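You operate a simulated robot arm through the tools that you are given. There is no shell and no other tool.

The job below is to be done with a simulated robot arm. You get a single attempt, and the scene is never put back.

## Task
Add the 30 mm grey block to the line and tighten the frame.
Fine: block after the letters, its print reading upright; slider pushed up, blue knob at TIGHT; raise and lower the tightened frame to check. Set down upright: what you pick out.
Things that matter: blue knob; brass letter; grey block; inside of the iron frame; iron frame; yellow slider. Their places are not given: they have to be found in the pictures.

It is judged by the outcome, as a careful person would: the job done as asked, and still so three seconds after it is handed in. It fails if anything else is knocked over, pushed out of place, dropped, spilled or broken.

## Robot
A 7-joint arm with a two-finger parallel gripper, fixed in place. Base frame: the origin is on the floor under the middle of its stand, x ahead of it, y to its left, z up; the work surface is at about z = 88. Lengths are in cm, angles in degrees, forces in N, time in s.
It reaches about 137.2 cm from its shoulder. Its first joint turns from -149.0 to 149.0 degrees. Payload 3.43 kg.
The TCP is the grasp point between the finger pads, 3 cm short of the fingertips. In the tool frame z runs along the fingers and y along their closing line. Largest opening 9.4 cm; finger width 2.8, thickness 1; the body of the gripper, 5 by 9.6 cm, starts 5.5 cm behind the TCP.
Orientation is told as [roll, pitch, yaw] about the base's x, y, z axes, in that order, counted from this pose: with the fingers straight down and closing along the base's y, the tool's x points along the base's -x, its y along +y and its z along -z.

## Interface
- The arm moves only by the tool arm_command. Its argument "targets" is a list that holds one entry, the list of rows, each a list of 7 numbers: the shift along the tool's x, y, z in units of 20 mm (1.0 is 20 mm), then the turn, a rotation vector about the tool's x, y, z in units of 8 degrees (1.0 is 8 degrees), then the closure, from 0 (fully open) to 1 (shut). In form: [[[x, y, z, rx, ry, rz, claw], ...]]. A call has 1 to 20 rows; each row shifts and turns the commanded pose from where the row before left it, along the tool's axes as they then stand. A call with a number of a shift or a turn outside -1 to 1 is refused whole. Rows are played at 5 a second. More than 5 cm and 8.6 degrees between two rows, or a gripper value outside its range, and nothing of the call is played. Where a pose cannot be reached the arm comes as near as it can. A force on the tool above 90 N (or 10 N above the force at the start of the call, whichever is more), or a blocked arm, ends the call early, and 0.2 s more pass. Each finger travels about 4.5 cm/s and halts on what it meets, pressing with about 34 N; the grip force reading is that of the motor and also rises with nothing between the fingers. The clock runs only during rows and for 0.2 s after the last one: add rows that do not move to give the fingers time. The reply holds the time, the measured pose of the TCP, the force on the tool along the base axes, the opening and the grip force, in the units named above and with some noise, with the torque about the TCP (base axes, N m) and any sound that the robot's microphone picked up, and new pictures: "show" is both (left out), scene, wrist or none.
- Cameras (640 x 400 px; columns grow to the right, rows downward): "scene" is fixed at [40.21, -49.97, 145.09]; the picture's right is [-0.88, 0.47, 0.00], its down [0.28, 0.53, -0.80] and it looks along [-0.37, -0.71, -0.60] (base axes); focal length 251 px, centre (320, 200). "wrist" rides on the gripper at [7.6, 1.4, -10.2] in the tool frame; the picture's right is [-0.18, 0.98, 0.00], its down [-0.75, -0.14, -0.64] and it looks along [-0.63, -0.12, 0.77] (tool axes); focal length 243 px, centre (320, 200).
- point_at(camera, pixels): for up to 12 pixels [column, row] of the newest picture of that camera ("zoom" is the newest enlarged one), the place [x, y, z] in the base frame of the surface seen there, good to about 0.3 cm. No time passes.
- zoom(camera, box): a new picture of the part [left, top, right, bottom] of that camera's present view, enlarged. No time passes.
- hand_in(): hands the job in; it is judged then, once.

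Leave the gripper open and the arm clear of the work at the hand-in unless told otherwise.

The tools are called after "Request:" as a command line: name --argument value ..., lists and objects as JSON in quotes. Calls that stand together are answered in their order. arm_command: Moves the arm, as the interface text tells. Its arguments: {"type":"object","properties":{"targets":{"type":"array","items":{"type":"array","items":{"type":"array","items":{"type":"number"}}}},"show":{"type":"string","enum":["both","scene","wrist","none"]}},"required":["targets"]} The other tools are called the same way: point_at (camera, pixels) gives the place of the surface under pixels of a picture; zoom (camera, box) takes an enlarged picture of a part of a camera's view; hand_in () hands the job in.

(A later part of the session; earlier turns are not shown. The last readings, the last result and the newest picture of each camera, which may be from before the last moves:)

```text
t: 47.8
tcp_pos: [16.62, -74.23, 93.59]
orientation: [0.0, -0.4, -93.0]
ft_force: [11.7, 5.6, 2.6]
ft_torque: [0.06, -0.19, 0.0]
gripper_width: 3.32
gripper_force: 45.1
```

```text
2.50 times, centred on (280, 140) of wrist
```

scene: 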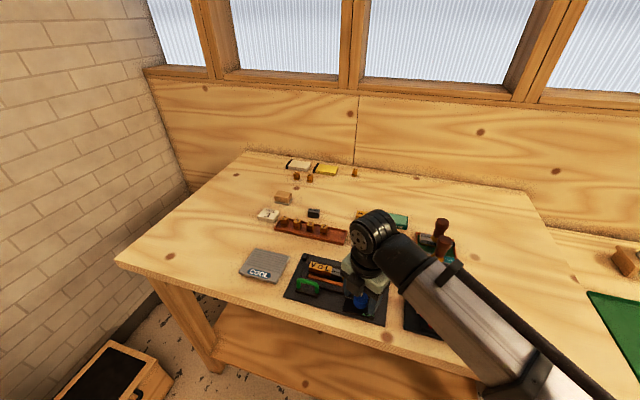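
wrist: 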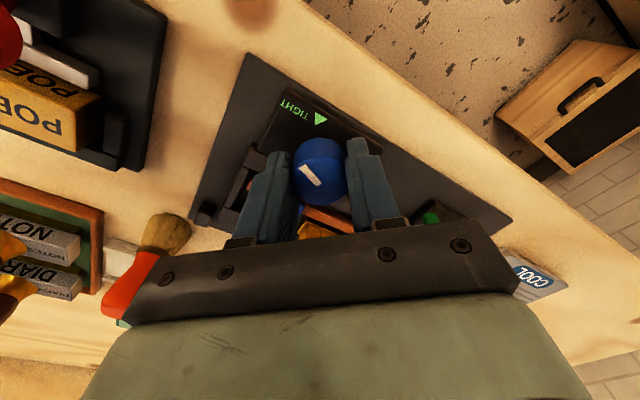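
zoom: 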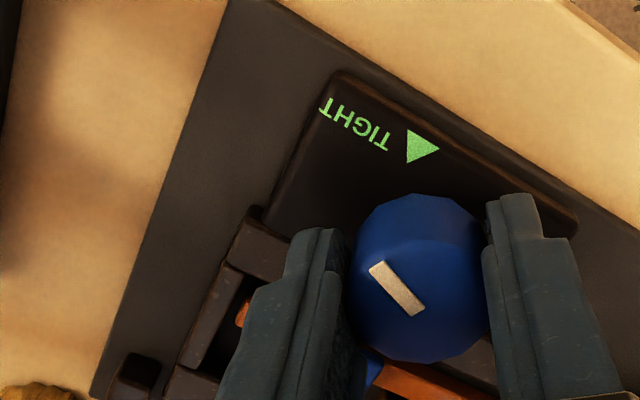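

About 113° turned. I'll continue toward the TIGHT mark.

Request:
arm_command --targets '[[[-0.03, 0.05, 0, 0, 0, 0.7, 0.9], [0, 0, 0, 0, 0, 0.7, 0.9], [0, 0, 0, 0, 0, 0.7, 0.9], [0, 0, 0, 0, 0, 0, 0.9]]]' --show "wrist"

Request:
zoom --camera "wrist" --box '[160, 60, 400, 220]'

Request:
zoom --camera "scene" --box '[290, 250, 402, 320]'

```text
t: 48.8
tcp_pos: [16.6, -74.39, 93.58]
orientation: [-0.1, -0.4, -109.9]
ft_force: [0.0, 12.6, -2.9]
ft_torque: [0.53, 0.19, 0.0]
gripper_width: 3.3
gripper_force: 44.7
```

wrist: 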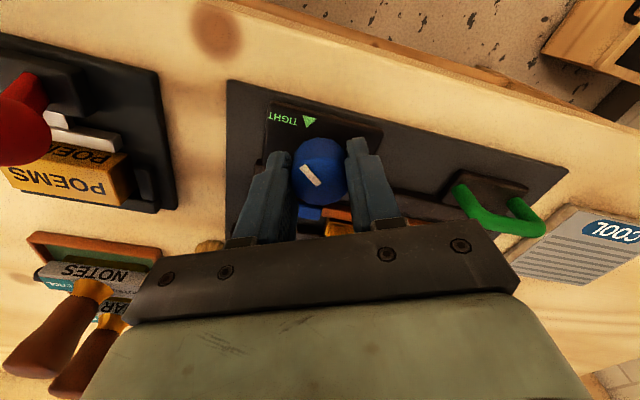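

```text
2.50 times, centred on (280, 140) of wrist
```

zoom: 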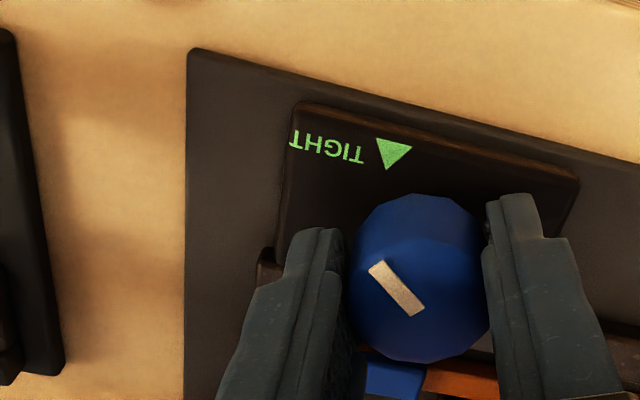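

```text
5.71 times, centred on (346, 285) of scene
```

zoom: 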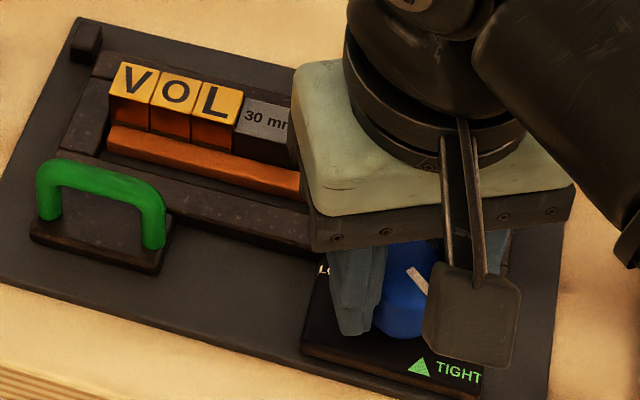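

About 130° turned, with the pointer approaching the green mark. I'll continue carefully.

Request:
arm_command --targets '[[[0.03, 0.03, 0, 0, 0, 0.6, 0.9], [0, 0, 0, 0, 0, 0.6, 0.9], [0, 0, 0, 0, 0, 0, 0.9]]]' --show "wrist"

Request:
zoom --camera "wrist" --box '[220, 80, 412, 200]'

Request:
point_at --camera "zoom" --pixels '[[264, 270], [312, 330], [250, 130], [305, 215], [240, 270], [400, 280], [320, 390], [320, 240]]'

```text
t: 49.6
tcp_pos: [16.64, -74.31, 93.58]
orientation: [0.1, -0.3, -119.5]
ft_force: [-8.8, 14.2, -4.3]
ft_torque: [0.46, 0.21, -0.01]
gripper_width: 3.32
gripper_force: 44.7
```

wrist: 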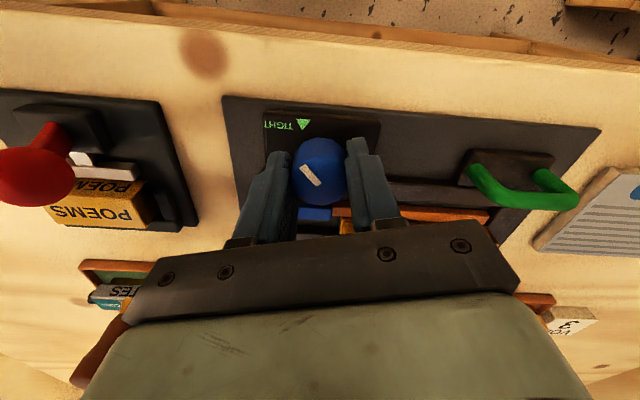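

```text
3.33 times, centred on (316, 140) of wrist
```

zoom: 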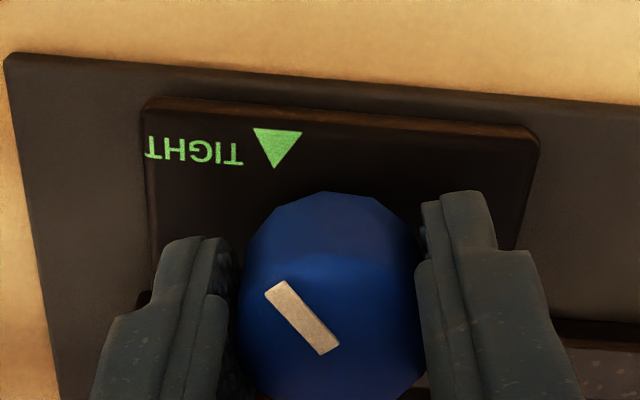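

```text
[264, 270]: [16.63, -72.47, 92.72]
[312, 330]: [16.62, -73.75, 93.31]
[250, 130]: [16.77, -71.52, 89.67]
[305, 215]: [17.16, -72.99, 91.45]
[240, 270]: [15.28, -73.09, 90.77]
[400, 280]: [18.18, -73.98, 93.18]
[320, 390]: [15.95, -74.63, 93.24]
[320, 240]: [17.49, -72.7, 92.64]
```

Request:
point_at --camera "zoom" --pixels '[[275, 291], [328, 346], [277, 145], [275, 165], [330, 300], [250, 300], [415, 310], [335, 260]]'

```text
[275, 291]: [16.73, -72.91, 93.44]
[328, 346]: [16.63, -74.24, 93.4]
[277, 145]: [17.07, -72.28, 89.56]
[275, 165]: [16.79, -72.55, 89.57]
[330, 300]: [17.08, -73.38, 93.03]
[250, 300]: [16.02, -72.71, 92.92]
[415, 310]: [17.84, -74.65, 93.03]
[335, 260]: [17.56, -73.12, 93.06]
```

The pointer is at 85.7° and the TIGHT mark at about 74-80°. I'll relieve the side force a little and turn another 10°.

Request:
arm_command --targets '[[[0, -0.05, 0, 0, 0, 0.4, 0.9], [0, 0, 0, 0, 0, 0.4, 0.9], [0, 0, 0, 0, 0, 0.4, 0.9], [0, 0, 0, 0, 0, 0, 0.9]]]' --show "wrist"

Request:
zoom --camera "wrist" --box '[220, 80, 412, 200]'

Request:
point_at --camera "zoom" --pixels '[[275, 291], [328, 346], [270, 150], [262, 165]]'

```text
t: 50.6
tcp_pos: [16.6, -74.37, 93.6]
orientation: [0.4, -0.6, -129.0]
ft_force: [-6.5, 3.2, -3.2]
ft_torque: [0.11, 0.22, 0.02]
gripper_width: 3.33
gripper_force: 44.7
```

wrist: 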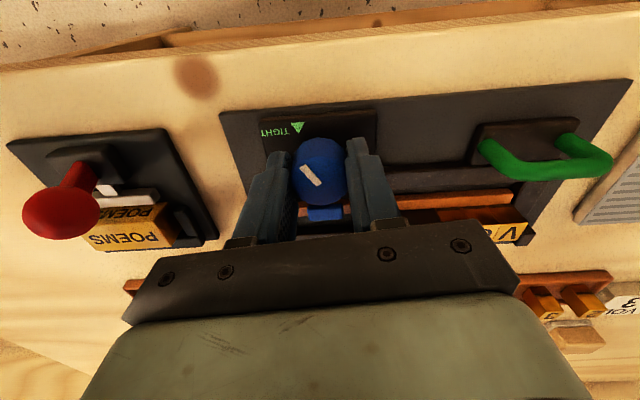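

```text
3.33 times, centred on (316, 140) of wrist
```

zoom: 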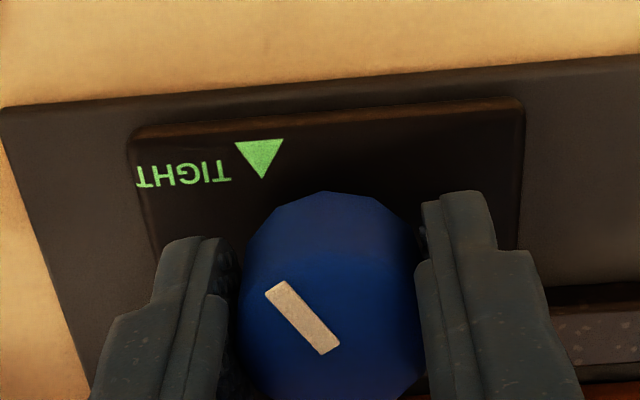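

```text
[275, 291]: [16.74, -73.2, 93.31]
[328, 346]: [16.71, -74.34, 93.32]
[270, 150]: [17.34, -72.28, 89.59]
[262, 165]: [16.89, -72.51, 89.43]
```

About 149° turned, and my geometry puts the pointer right at the TIGHT triangle. I'll look at the strip and line, then feel gently for the end stop.

Request:
arm_command --targets '[[[0, 0, 0, 0, 0, 0.25, 0.9], [0, 0, 0, 0, 0, 0.25, 0.9], [0, 0, 0, 0, 0, 0, 0.9]]]'

Request:
zoom --camera "scene" --box '[290, 250, 402, 320]'

Request:
zoom --camera "wrist" --box '[220, 80, 412, 200]'

```text
t: 51.4
tcp_pos: [16.57, -74.32, 93.67]
orientation: [0.2, -0.4, -133.0]
ft_force: [-6.9, 2.5, -0.6]
ft_torque: [-0.06, 0.23, 0.67]
gripper_width: 3.31
gripper_force: 45.0
```

scene: 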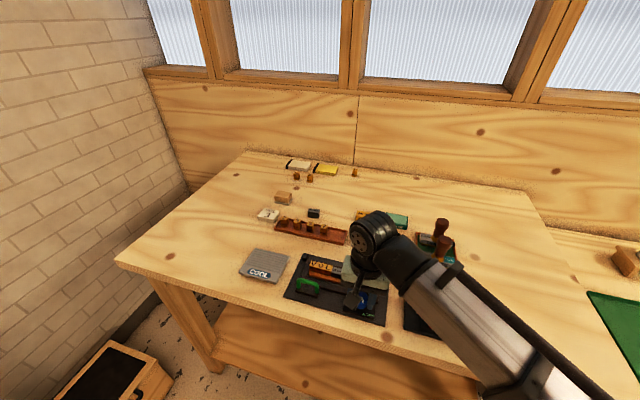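
wrist: 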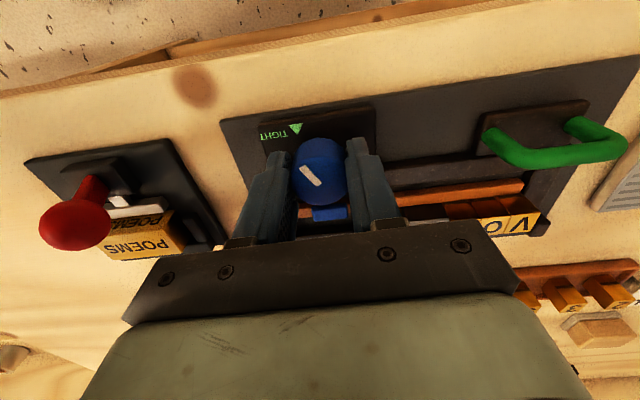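

```text
5.71 times, centred on (346, 285) of scene
```

zoom: 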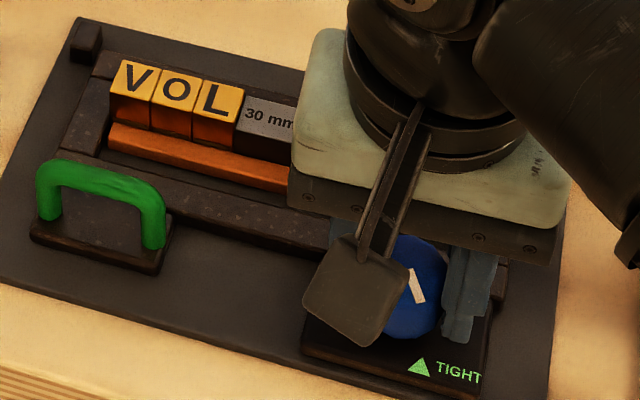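

```text
3.33 times, centred on (316, 140) of wrist
```

zoom: 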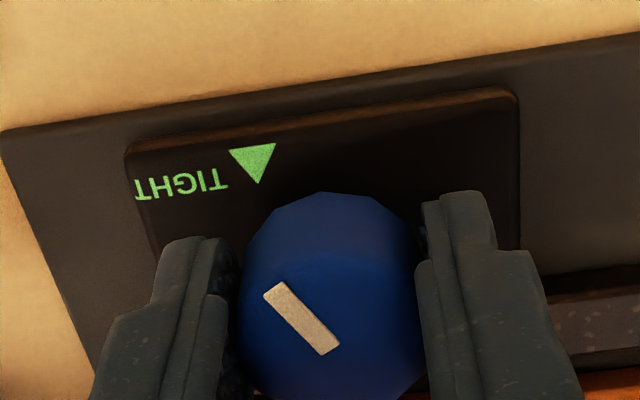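

The torque has jumped to 0.67 N·m, so the knob is at its stop on TIGHT. I'll open the fingers, rise straight up and check.

Request:
arm_command --targets '[[[0, 0, 0, 0, 0, 0, 0.6], [0, 0, 0, 0, 0, 0, 0.45], [0, 0, 0, 0, 0, 0, 0.4], [0, 0, -0.6, 0, 0, 0, 0.4], [0, 0, -0.9, 0, 0, 0, 0.4], [0, 0, -0.9, 0, 0, 0, 0.4], [0, 0, -0.9, 0, 0, 0, 0.4], [0, 0, 0, 0, 0, 0, 0.4]]]'

Request:
zoom --camera "scene" --box '[290, 250, 402, 320]'

Request:
zoom --camera "wrist" --box '[200, 60, 440, 210]'

```text
t: 53.2
tcp_pos: [16.55, -74.37, 100.33]
orientation: [0.2, -0.4, -133.0]
ft_force: [0.1, -0.6, 0.8]
ft_torque: [0.02, 0.02, -0.01]
gripper_width: 5.62
gripper_force: 0.0
```

scene: 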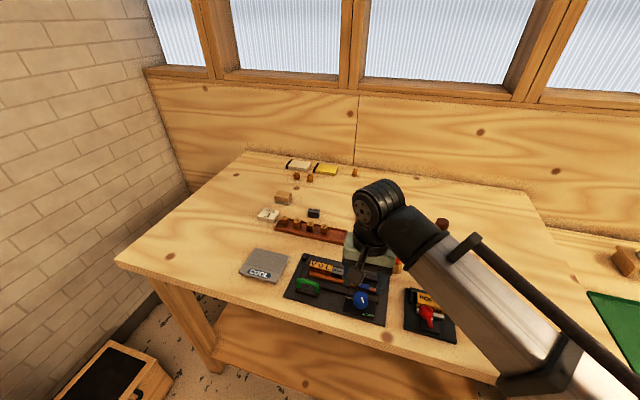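
wrist: 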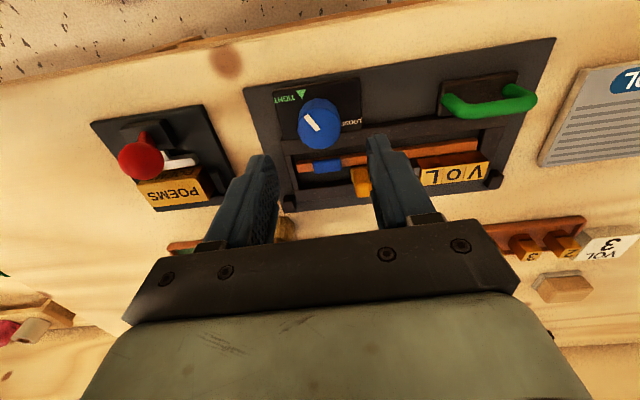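

```text
5.71 times, centred on (346, 285) of scene
```

zoom: 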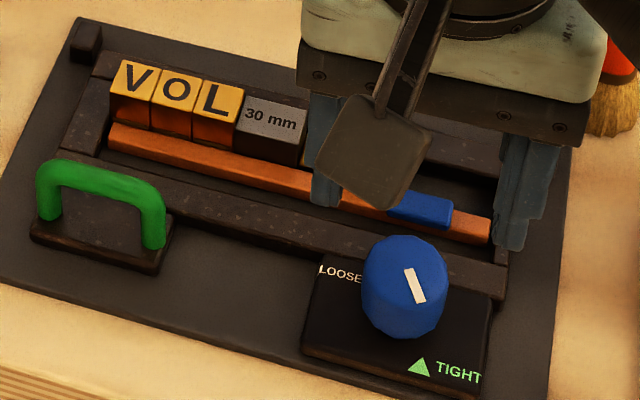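

```text
2.67 times, centred on (320, 135) of wrist
```

zoom: 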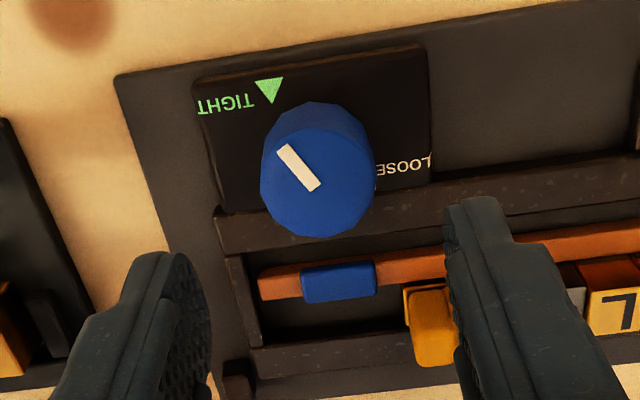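

The knob pointer is at the green TIGHT mark, the strip bears on the line, and nothing sprang back. Next I'll measure the green handle for the raise-and-lower check.

Request:
zoom --camera "scene" --box '[284, 262, 348, 302]'

Request:
point_at --camera "zoom" --pixels '[[130, 175], [170, 172], [210, 185], [250, 205], [285, 225], [310, 250], [125, 240], [315, 320], [215, 250], [100, 290], [330, 350], [200, 320]]'

```text
10.00 times, centred on (316, 282) of scene
```

zoom: 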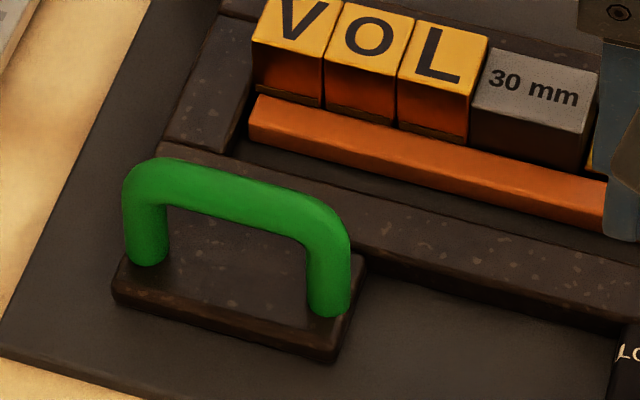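

```text
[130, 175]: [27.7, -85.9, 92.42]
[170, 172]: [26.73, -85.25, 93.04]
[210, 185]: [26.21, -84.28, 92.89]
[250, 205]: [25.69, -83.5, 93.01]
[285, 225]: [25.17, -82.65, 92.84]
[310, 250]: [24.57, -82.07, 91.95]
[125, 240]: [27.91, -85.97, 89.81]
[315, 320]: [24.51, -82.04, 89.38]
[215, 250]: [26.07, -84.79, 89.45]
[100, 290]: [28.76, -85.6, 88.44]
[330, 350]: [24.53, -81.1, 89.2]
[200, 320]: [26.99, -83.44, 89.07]
```

The handle bar's centre is at about (26.0, -84.15, 92.65), running along the line direction. I'll turn the hand back to yaw -45° and move above it.

Request:
arm_command --targets '[[[0, 0, 0, 0, 0, -0.92, 0.4], [0, 0, 0, 0, 0, -0.92, 0.4], [0, 0, 0, 0, 0, -0.92, 0.4], [0, 0, 0, 0, 0, -0.92, 0.4], [0, 0, 0, 0, 0, -0.92, 0.4], [0, 0, 0, 0, 0, -0.92, 0.4], [0, 0, 0, 0, 0, -0.92, 0.4], [0, 0, 0, 0, 0, -0.92, 0.4], [0, 0, 0, 0, 0, -0.92, 0.4], [0, 0, 0, 0, 0, -0.92, 0.4], [0, 0, 0, 0, 0, -0.92, 0.5], [0, 0, 0, 0, 0, -0.88, 0.55], [-0.85, -0.015, 0, 0, 0, 0, 0.6], [-0.85, -0.015, 0, 0, 0, 0, 0.6], [-0.85, -0.015, 0, 0, 0, 0, 0.6], [-0.85, -0.015, 0, 0, 0, 0, 0.6], [-0.85, -0.015, 0, 0, 0, 0, 0.6], [-0.85, -0.015, 0, 0, 0, 0, 0.6], [-0.85, -0.015, 0, 0, 0, 0, 0.6], [-0.85, -0.015, 0, 0, 0, 0, 0.6]]]'

Request:
zoom --camera "wrist" --box '[200, 20, 456, 200]'

Request:
zoom --camera "scene" --box '[284, 250, 396, 320]'

```text
t: 57.4
tcp_pos: [26.17, -84.03, 100.1]
orientation: [-0.3, -0.3, -45.0]
ft_force: [0.3, -0.2, 0.1]
ft_torque: [-0.01, 0.0, 0.01]
gripper_width: 3.78
gripper_force: 0.0
```

scene: 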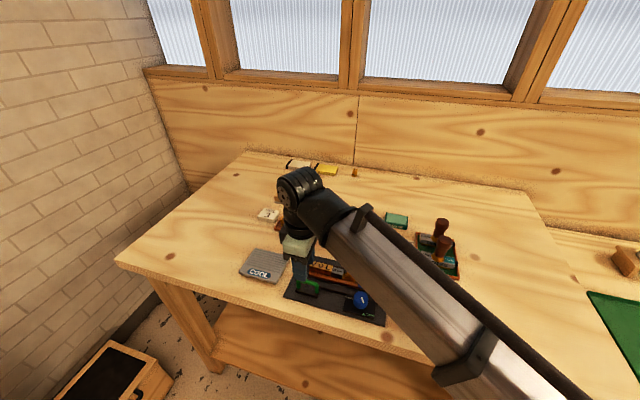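
wrist: 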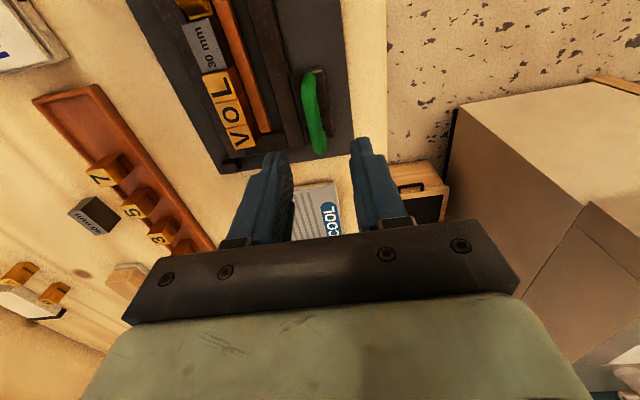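

```text
2.22 times, centred on (328, 110) of wrist
```

zoom: 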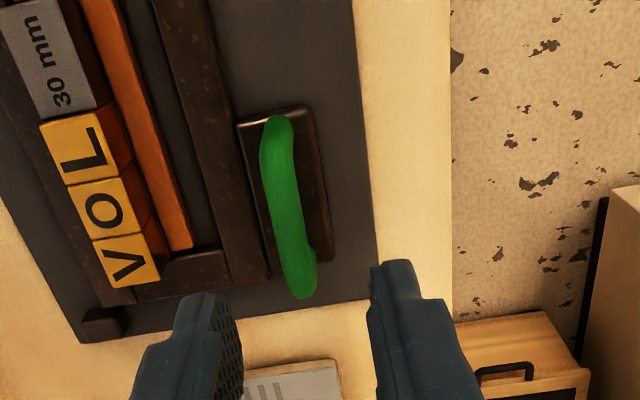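

```text
5.71 times, centred on (340, 285) of scene
```

zoom: 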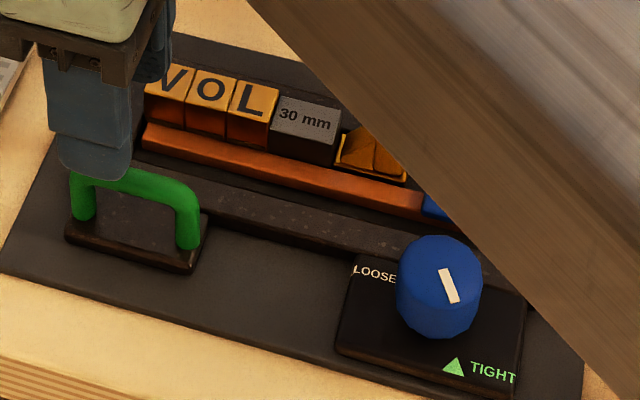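

I'll measure the handle bar from the wrist view.

Request:
zoom --camera "wrist" --box '[270, 50, 366, 170]'

Request:
zoom --camera "wrist" --box '[250, 55, 378, 160]'

```text
3.33 times, centred on (318, 110) of wrist
```

zoom: 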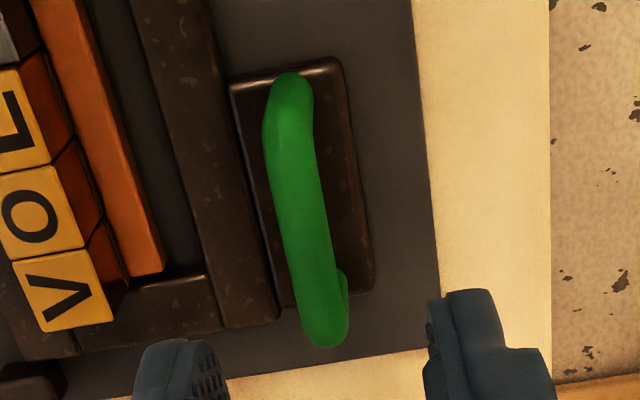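

```text
3.81 times, centred on (314, 108) of wrist
```

zoom: 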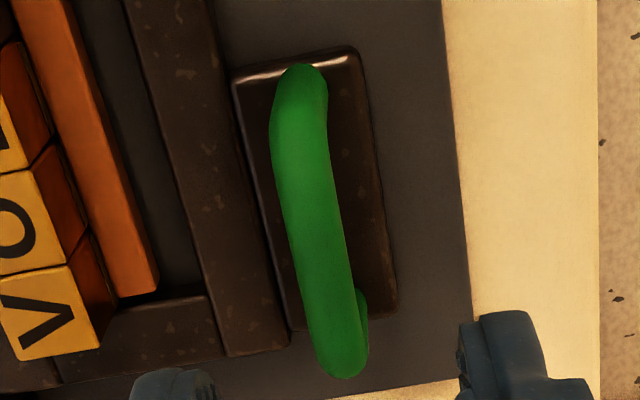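

Request:
point_at --camera "zoom" --pixels '[[298, 115], [305, 160], [312, 200], [320, 250], [330, 300], [340, 350], [284, 200], [340, 200], [255, 150], [370, 150], [300, 72], [235, 90]]'

```text
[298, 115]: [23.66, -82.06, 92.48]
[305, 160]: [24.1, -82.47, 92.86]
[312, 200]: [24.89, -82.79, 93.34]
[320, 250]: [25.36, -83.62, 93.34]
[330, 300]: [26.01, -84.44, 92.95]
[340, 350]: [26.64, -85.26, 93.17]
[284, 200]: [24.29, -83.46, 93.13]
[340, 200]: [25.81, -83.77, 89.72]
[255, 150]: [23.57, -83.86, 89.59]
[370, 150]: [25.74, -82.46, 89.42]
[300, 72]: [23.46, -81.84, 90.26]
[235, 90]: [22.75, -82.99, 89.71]
```

The bar's centre is at about (25.6, -83.7), top 93.2. I'll shift slightly and lower the open fingers around it to TCP z≈93.2.

Request:
arm_command --targets '[[[0.3, -0.07, 0.6, 0, 0, 0, 0.6], [0, 0, 0.8, 0, 0, 0, 0.6], [0, 0, 0.8, 0, 0, 0, 0.6], [0, 0, 0.7, 0, 0, 0, 0.6], [0, 0, 0.5, 0, 0, 0, 0.6], [0, 0, 0, 0, 0, 0, 0.6]]]'

Request:
zoom --camera "wrist" --box '[220, 60, 428, 190]'

Request:
zoom --camera "scene" --box '[274, 252, 354, 302]'

```text
t: 58.8
tcp_pos: [25.58, -83.84, 93.33]
orientation: [-0.3, -0.3, -45.1]
ft_force: [-0.3, -0.3, 0.0]
ft_torque: [0.02, 0.0, 0.01]
gripper_width: 3.74
gripper_force: 0.1
```

scene: 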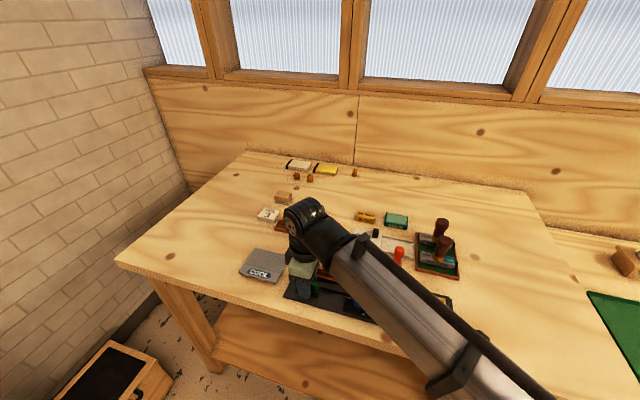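
wrist: 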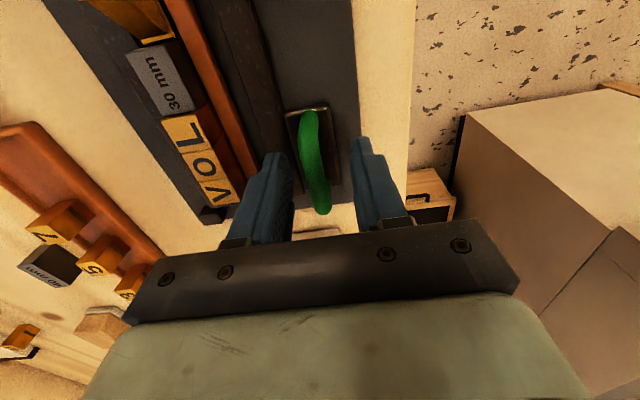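

```text
3.08 times, centred on (324, 125) of wrist
```

zoom: 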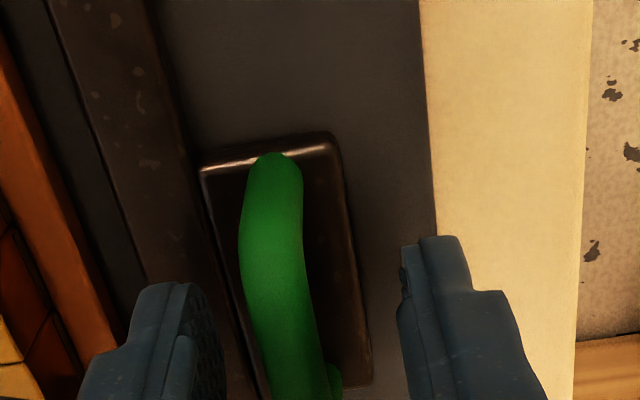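

```text
8.00 times, centred on (314, 277) of scene
```

zoom: 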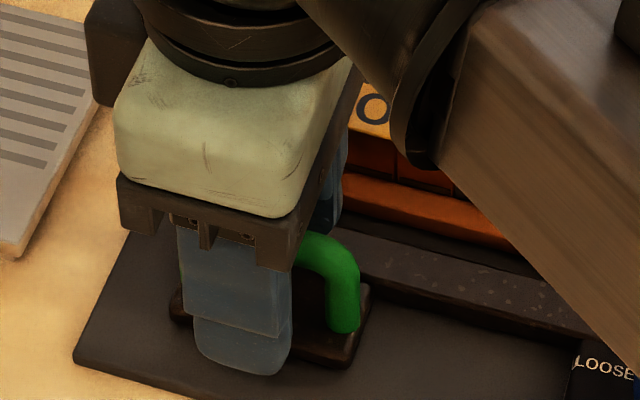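

The bar is centred between the fingers. I'll shift 4 mm to the middle of the handle and close.

Request:
arm_command --targets '[[[0.2, 0, 0.05, 0, 0, 0, 0.6], [0, 0, 0, 0, 0, 0, 0.75], [0, 0, 0, 0, 0, 0, 0.9], [0, 0, 0, 0, 0, 0, 1], [0, 0, 0, 0, 0, 0, 1], [0, 0, 0, 0, 0, 0, 1], [0, 0, 0, 0, 0, 0, 1]]]' --show "wrist"

Request:
zoom --camera "wrist" --box '[220, 60, 428, 190]'

```text
t: 60.4
tcp_pos: [25.07, -83.72, 93.46]
orientation: [-0.4, -0.3, -45.1]
ft_force: [-19.0, -19.9, 9.8]
ft_torque: [-0.35, -0.15, 0.12]
gripper_width: 1.07
gripper_force: 44.6
```

wrist: 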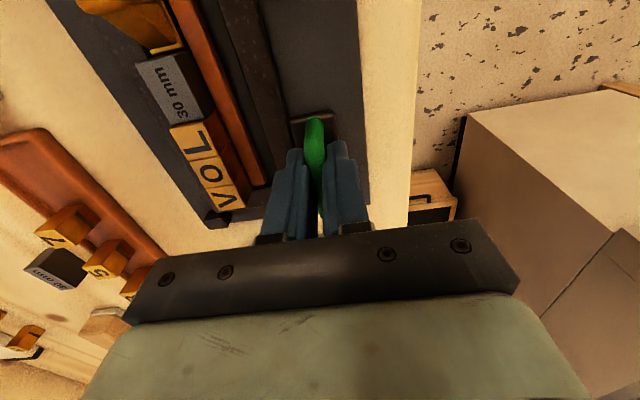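

```text
3.08 times, centred on (324, 125) of wrist
```

zoom: 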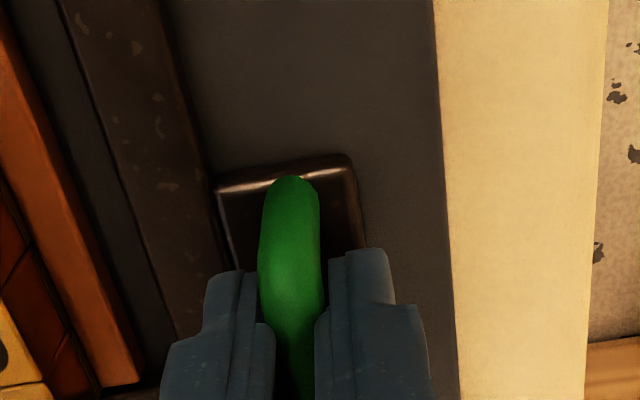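

The grip is on at 1.07 cm, but there's a side pull of about 27 N toward -v. I'll ease the hand that way to relieve it.

Request:
arm_command --targets '[[[0, -0.06, 0, 0, 0, 0, 1], [0, -0.05, 0, 0, 0, 0, 1], [0, 0, 0, 0, 0, 0, 1]]]' --show "none"

```text
t: 61.2
tcp_pos: [25.09, -83.63, 93.33]
orientation: [-0.3, -0.3, -44.9]
ft_force: [-12.9, -8.0, 9.0]
ft_torque: [-0.85, -0.64, -0.26]
gripper_width: 1.06
gripper_force: 44.6
```

Request:
arm_command --targets '[[[0, -0.06, 0, 0, 0, 0, 1], [0, 0, 0, 0, 0, 0, 1]]]' --show "none"

```text
t: 61.8
tcp_pos: [25.04, -83.75, 93.44]
orientation: [-0.3, -0.2, -44.9]
ft_force: [1.7, 4.2, 7.1]
ft_torque: [-0.28, -0.4, -0.53]
gripper_width: 1.08
gripper_force: 44.4
```

The side force is gone. Now a small trial lift of about 0.6 cm to learn how the frame moves.

Request:
arm_command --targets '[[[0, 0, -0.1, 0, 0, 0, 1], [0, 0, -0.1, 0, 0, 0, 1], [0, 0, -0.1, 0, 0, 0, 1], [0, 0, 0, 0, 0, 0, 1]]]'

Request:
zoom --camera "scene" --box '[274, 240, 402, 320]'

Request:
zoom --camera "wrist" --box '[100, 0, 420, 200]'

```text
t: 62.8
tcp_pos: [25.03, -83.85, 93.95]
orientation: [-0.4, -0.1, -44.9]
ft_force: [0.0, -2.1, -10.5]
ft_torque: [0.76, 0.44, -0.46]
gripper_width: 1.09
gripper_force: 44.5
```

scene: 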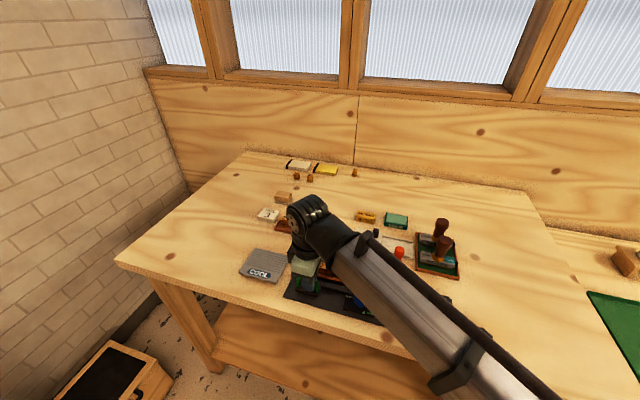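
wrist: 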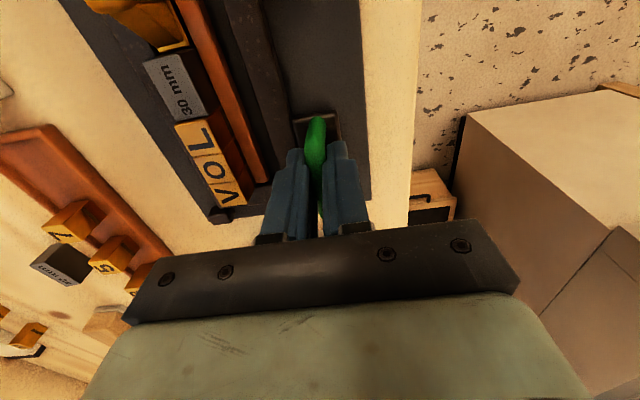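

```text
5.00 times, centred on (338, 280) of scene
```

zoom: 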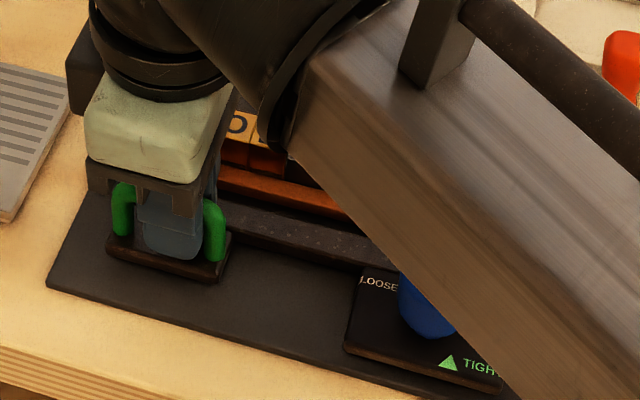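

```text
2.00 times, centred on (260, 100) of wrist
```

zoom: 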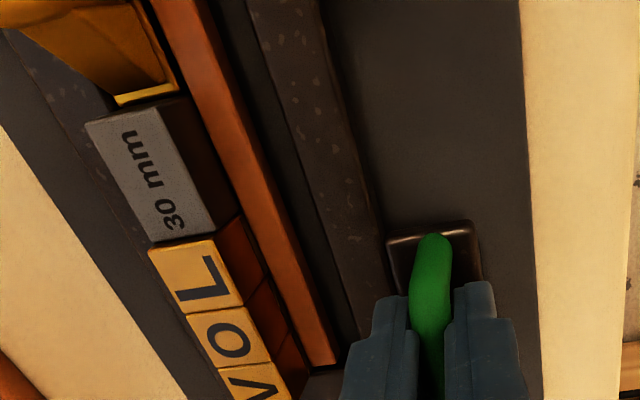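

The tool now carries about 10 N. I'll check which parts rose.

Request:
point_at --camera "zoom" --pixels '[[290, 100], [330, 200], [200, 100], [250, 200], [70, 100], [110, 170], [440, 180], [150, 160], [390, 260], [320, 330], [460, 100], [280, 50]]'

```text
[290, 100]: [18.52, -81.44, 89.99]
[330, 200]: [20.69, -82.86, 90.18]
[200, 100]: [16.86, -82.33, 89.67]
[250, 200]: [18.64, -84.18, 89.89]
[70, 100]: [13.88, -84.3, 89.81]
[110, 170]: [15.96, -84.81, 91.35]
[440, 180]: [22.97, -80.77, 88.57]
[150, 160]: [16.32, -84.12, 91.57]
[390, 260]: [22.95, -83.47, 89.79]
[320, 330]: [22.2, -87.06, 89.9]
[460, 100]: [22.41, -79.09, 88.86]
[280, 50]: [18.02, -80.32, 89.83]
```

The front rail rose about 0.5 cm and the back hardly at all, so the frame looks hinged along the back posts. I'll lift a bit more to confirm.

Request:
arm_command --targets '[[[0, -0.05, -0.15, -0.15, 0, 0, 1], [0, -0.05, -0.15, -0.15, 0, 0, 1], [0, 0, 0, 0, 0, 0, 1]]]'

Request:
zoom --camera "wrist" --box '[100, 0, 420, 200]'

Request:
point_at --camera "zoom" --pixels '[[290, 100], [330, 200], [200, 100], [250, 200], [70, 100], [30, 50], [440, 150], [150, 160], [390, 260], [320, 330], [460, 100], [280, 50]]'

Request:
zoom --camera "scene" --box '[274, 240, 402, 320]'

```text
t: 63.6
tcp_pos: [24.84, -83.89, 94.52]
orientation: [2.0, -0.2, -44.9]
ft_force: [-7.7, -8.1, -16.0]
ft_torque: [0.4, -0.17, -0.5]
gripper_width: 1.08
gripper_force: 44.3
```

scene: 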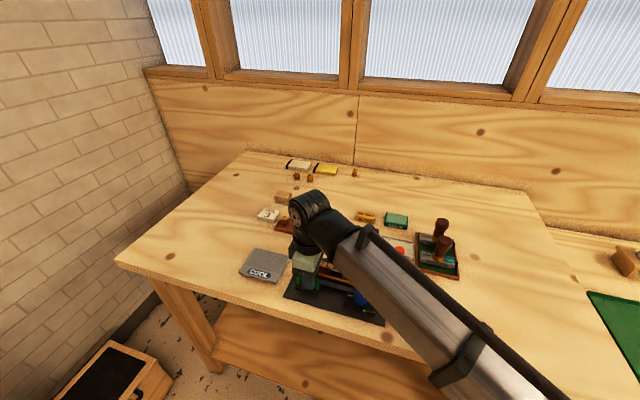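
wrist: 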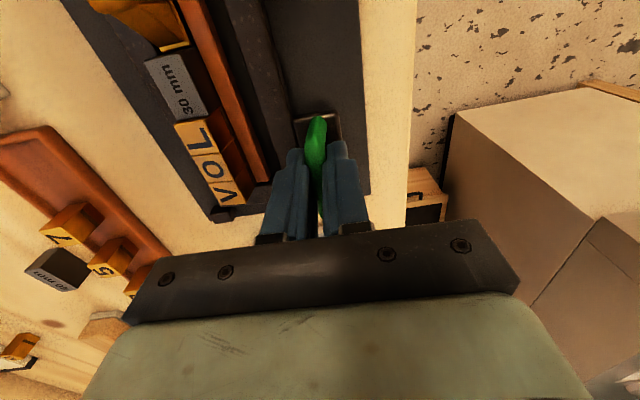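

```text
2.00 times, centred on (260, 100) of wrist
```

zoom: 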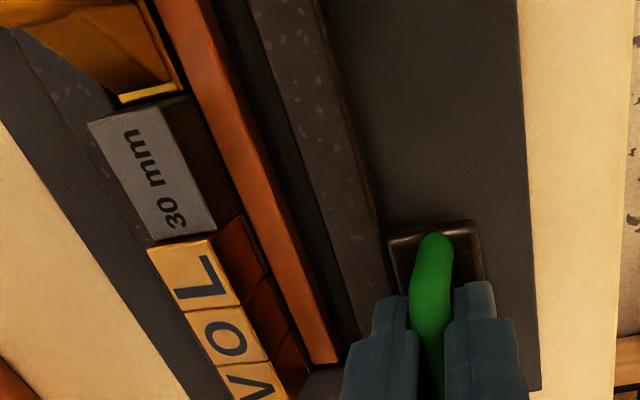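

```text
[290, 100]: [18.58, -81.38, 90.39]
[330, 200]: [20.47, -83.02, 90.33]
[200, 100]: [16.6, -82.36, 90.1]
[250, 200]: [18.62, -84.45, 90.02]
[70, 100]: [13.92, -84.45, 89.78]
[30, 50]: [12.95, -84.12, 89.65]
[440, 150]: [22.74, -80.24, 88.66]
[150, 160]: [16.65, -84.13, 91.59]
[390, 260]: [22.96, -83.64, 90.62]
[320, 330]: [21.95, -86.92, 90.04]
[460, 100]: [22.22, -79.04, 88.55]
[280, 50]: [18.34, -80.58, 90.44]
```

```text
5.00 times, centred on (338, 280) of scene
```

zoom: 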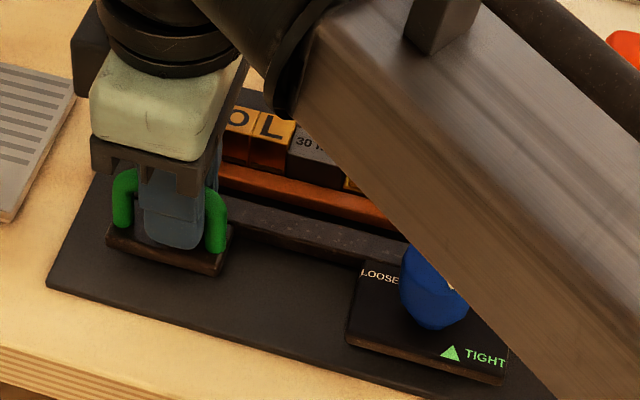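

That confirms it: the foot rose 1.05 cm, the front rail 0.85, and the back rail stayed put, so the frame swings on its back hinge. I'll follow the arc, tilting the hand with the frame.

Request:
arm_command --targets '[[[0, -0.08, 0, 0, 0, 0, 1], [0, -0.11, -0.2, -0.31, 0, 0, 1], [0, -0.11, -0.2, -0.31, 0, 0, 1], [0, -0.11, -0.2, -0.31, 0, 0, 1], [0, 0, 0, 0, 0, 0, 1]]]'

Request:
zoom --camera "wrist" --box '[100, 0, 420, 200]'

Request:
zoom --camera "scene" --box '[274, 240, 402, 320]'

```text
t: 64.8
tcp_pos: [24.28, -84.59, 95.71]
orientation: [9.5, -0.3, -45.0]
ft_force: [-11.4, -3.7, -15.1]
ft_torque: [-0.68, -0.7, -0.7]
gripper_width: 1.09
gripper_force: 44.0
```

scene: 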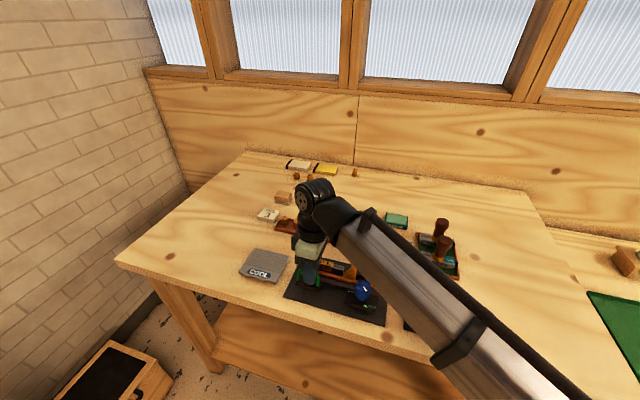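
wrist: 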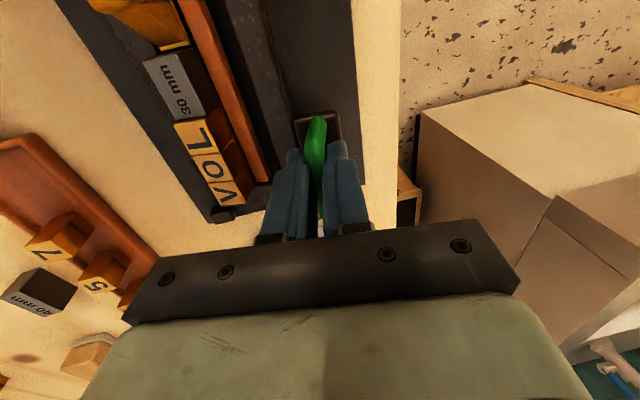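

```text
2.00 times, centred on (260, 100) of wrist
```

zoom: 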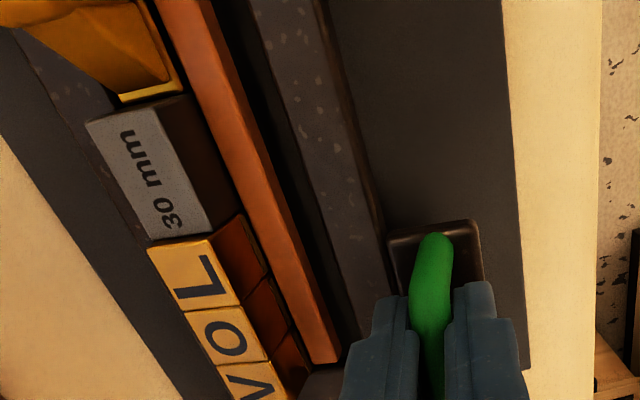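

```text
5.00 times, centred on (338, 280) of scene
```

zoom: 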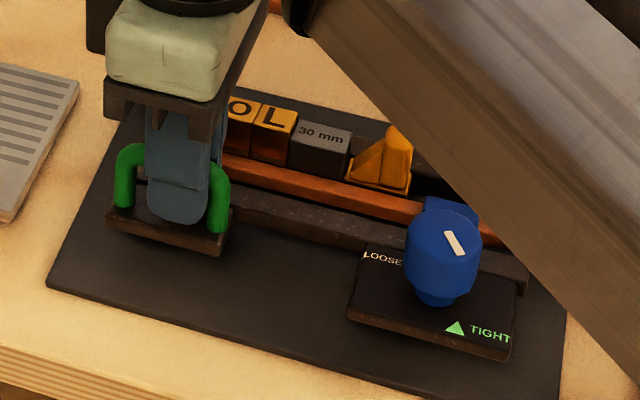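

The frame is up about 14° and the whole line is holding. I'll raise it further.

Request:
arm_command --targets '[[[0, -0.14, -0.2, -0.31, 0, 0, 1], [0, -0.12, -0.2, -0.31, 0, 0, 1], [0, -0.12, -0.2, -0.31, 0, 0, 1], [0, -0.12, -0.2, -0.31, 0, 0, 1], [0, 0, 0, 0, 0, 0, 1]]]'

Request:
zoom --camera "scene" --box '[274, 240, 402, 320]'

Request:
zoom --camera "wrist" --box '[100, 0, 420, 200]'

```text
t: 66.0
tcp_pos: [23.87, -85.16, 96.9]
orientation: [19.7, -0.3, -44.7]
ft_force: [35.5, 34.4, -29.2]
ft_torque: [0.69, -0.28, -0.69]
gripper_width: 1.07
gripper_force: 44.6
```

scene: 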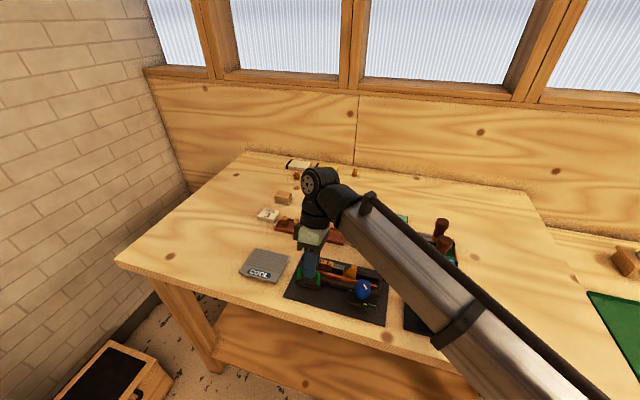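
wrist: 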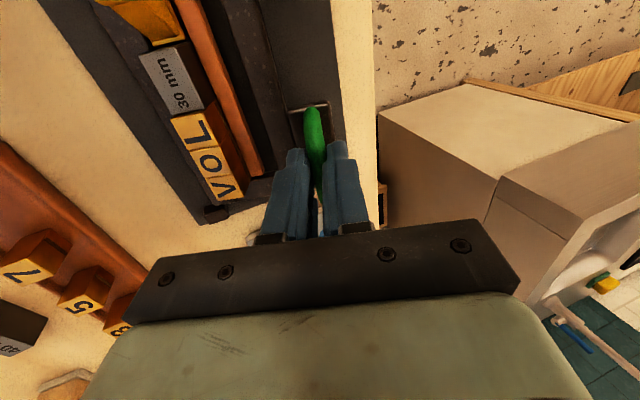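

```text
5.00 times, centred on (338, 280) of scene
```

zoom: 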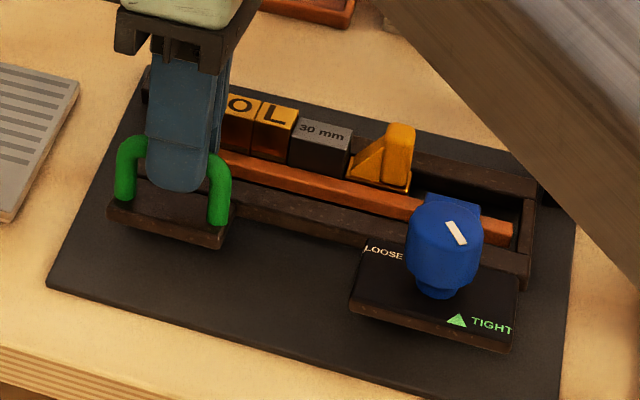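

```text
2.00 times, centred on (260, 100) of wrist
```

zoom: 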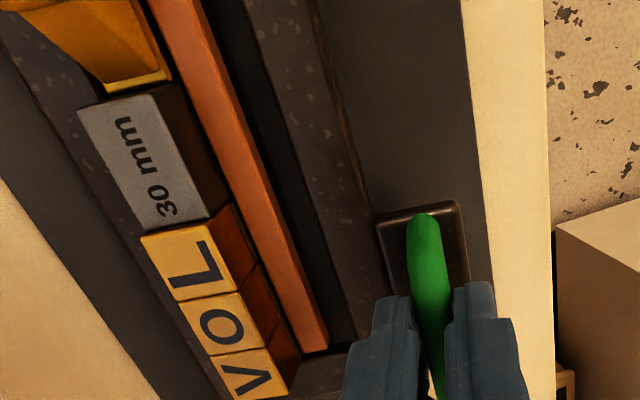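

The force has jumped to about 57 N with the frame only slightly higher, so it's at the top of its hinge travel, around 18°. The line held with nothing dropping. I'll start lowering at once along the same arc.

Request:
arm_command --targets '[[[0, 0.1, 0.15, 0.31, 0, 0, 1], [0, 0.1, 0.15, 0.31, 0, 0, 1], [0, 0, 0, 0, 0, 0, 1]]]'

Request:
zoom --camera "wrist" --box '[100, 0, 420, 200]'

Request:
zoom --camera "scene" --box '[274, 240, 402, 320]'

```text
t: 66.8
tcp_pos: [24.06, -84.89, 96.72]
orientation: [14.6, -0.7, -44.8]
ft_force: [32.2, 16.4, 18.6]
ft_torque: [0.27, -0.7, -0.92]
gripper_width: 1.11
gripper_force: 44.7
```

scene: 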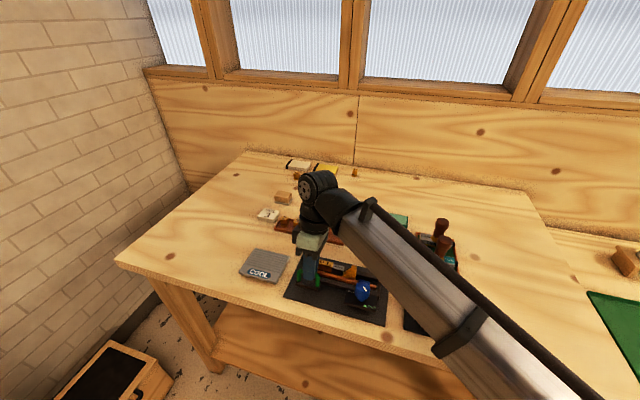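
wrist: 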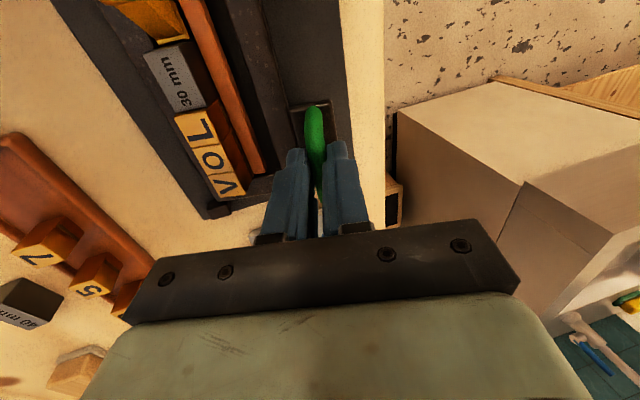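

```text
2.00 times, centred on (260, 100) of wrist
```

zoom: 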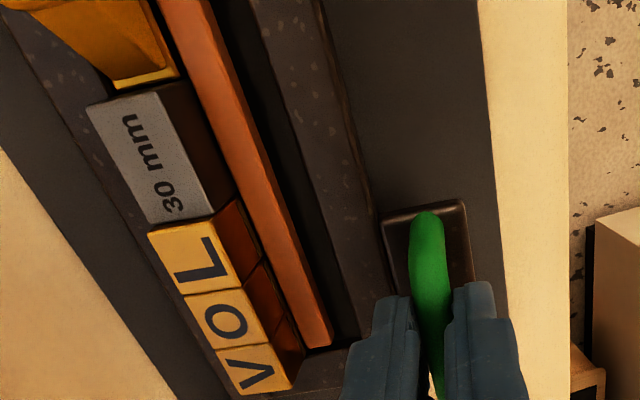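

```text
5.00 times, centred on (338, 280) of scene
```

zoom: 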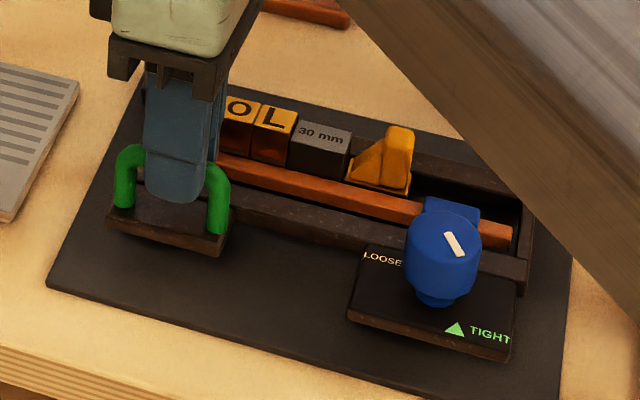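

The force now pushes the hand forward (+v, about 34 N). I'll ease forward to relieve it before lowering.

Request:
arm_command --targets '[[[0, 0.1, 0, 0, 0, 0, 1], [0, 0.07, 0.05, 0, 0, 0, 1], [0, 0, 0, 0, 0, 0, 1]]]' --show "wrist"

```text
t: 67.6
tcp_pos: [24.16, -84.9, 96.57]
orientation: [14.6, -0.7, -44.9]
ft_force: [31.0, -2.6, 9.2]
ft_torque: [-0.62, -1.08, -0.78]
gripper_width: 1.05
gripper_force: 44.2
```

wrist: 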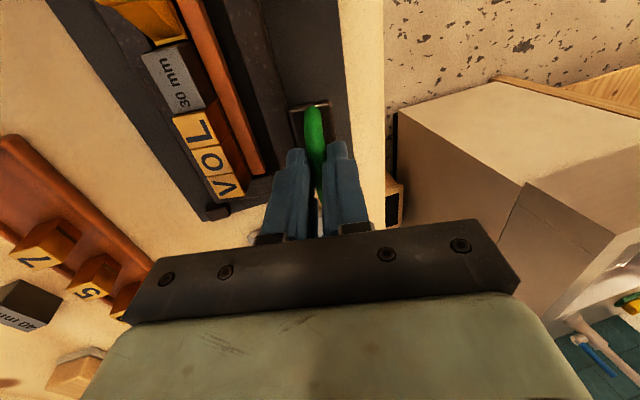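

Request:
arm_command --targets '[[[-0.08, 0.08, 0, 0, 0, 0, 1], [0, 0, 0, 0, 0, 0, 1]]]' --show "none"

```text
t: 68.2
tcp_pos: [24.09, -84.91, 96.45]
orientation: [14.5, -0.4, -45.0]
ft_force: [20.3, -6.9, 1.4]
ft_torque: [-1.07, -1.29, -0.56]
gripper_width: 1.08
gripper_force: 43.9
```

Request:
arm_command --targets '[[[-0.1, 0.02, 0, 0, 0, 0, 1], [0, 0, 0, 0, 0, 0, 1]]]' --show "none"

```text
t: 68.8
tcp_pos: [24.19, -84.83, 96.45]
orientation: [14.4, -0.1, -45.0]
ft_force: [2.2, 0.3, -4.7]
ft_torque: [-0.94, -0.98, -0.16]
gripper_width: 1.08
gripper_force: 44.3
```

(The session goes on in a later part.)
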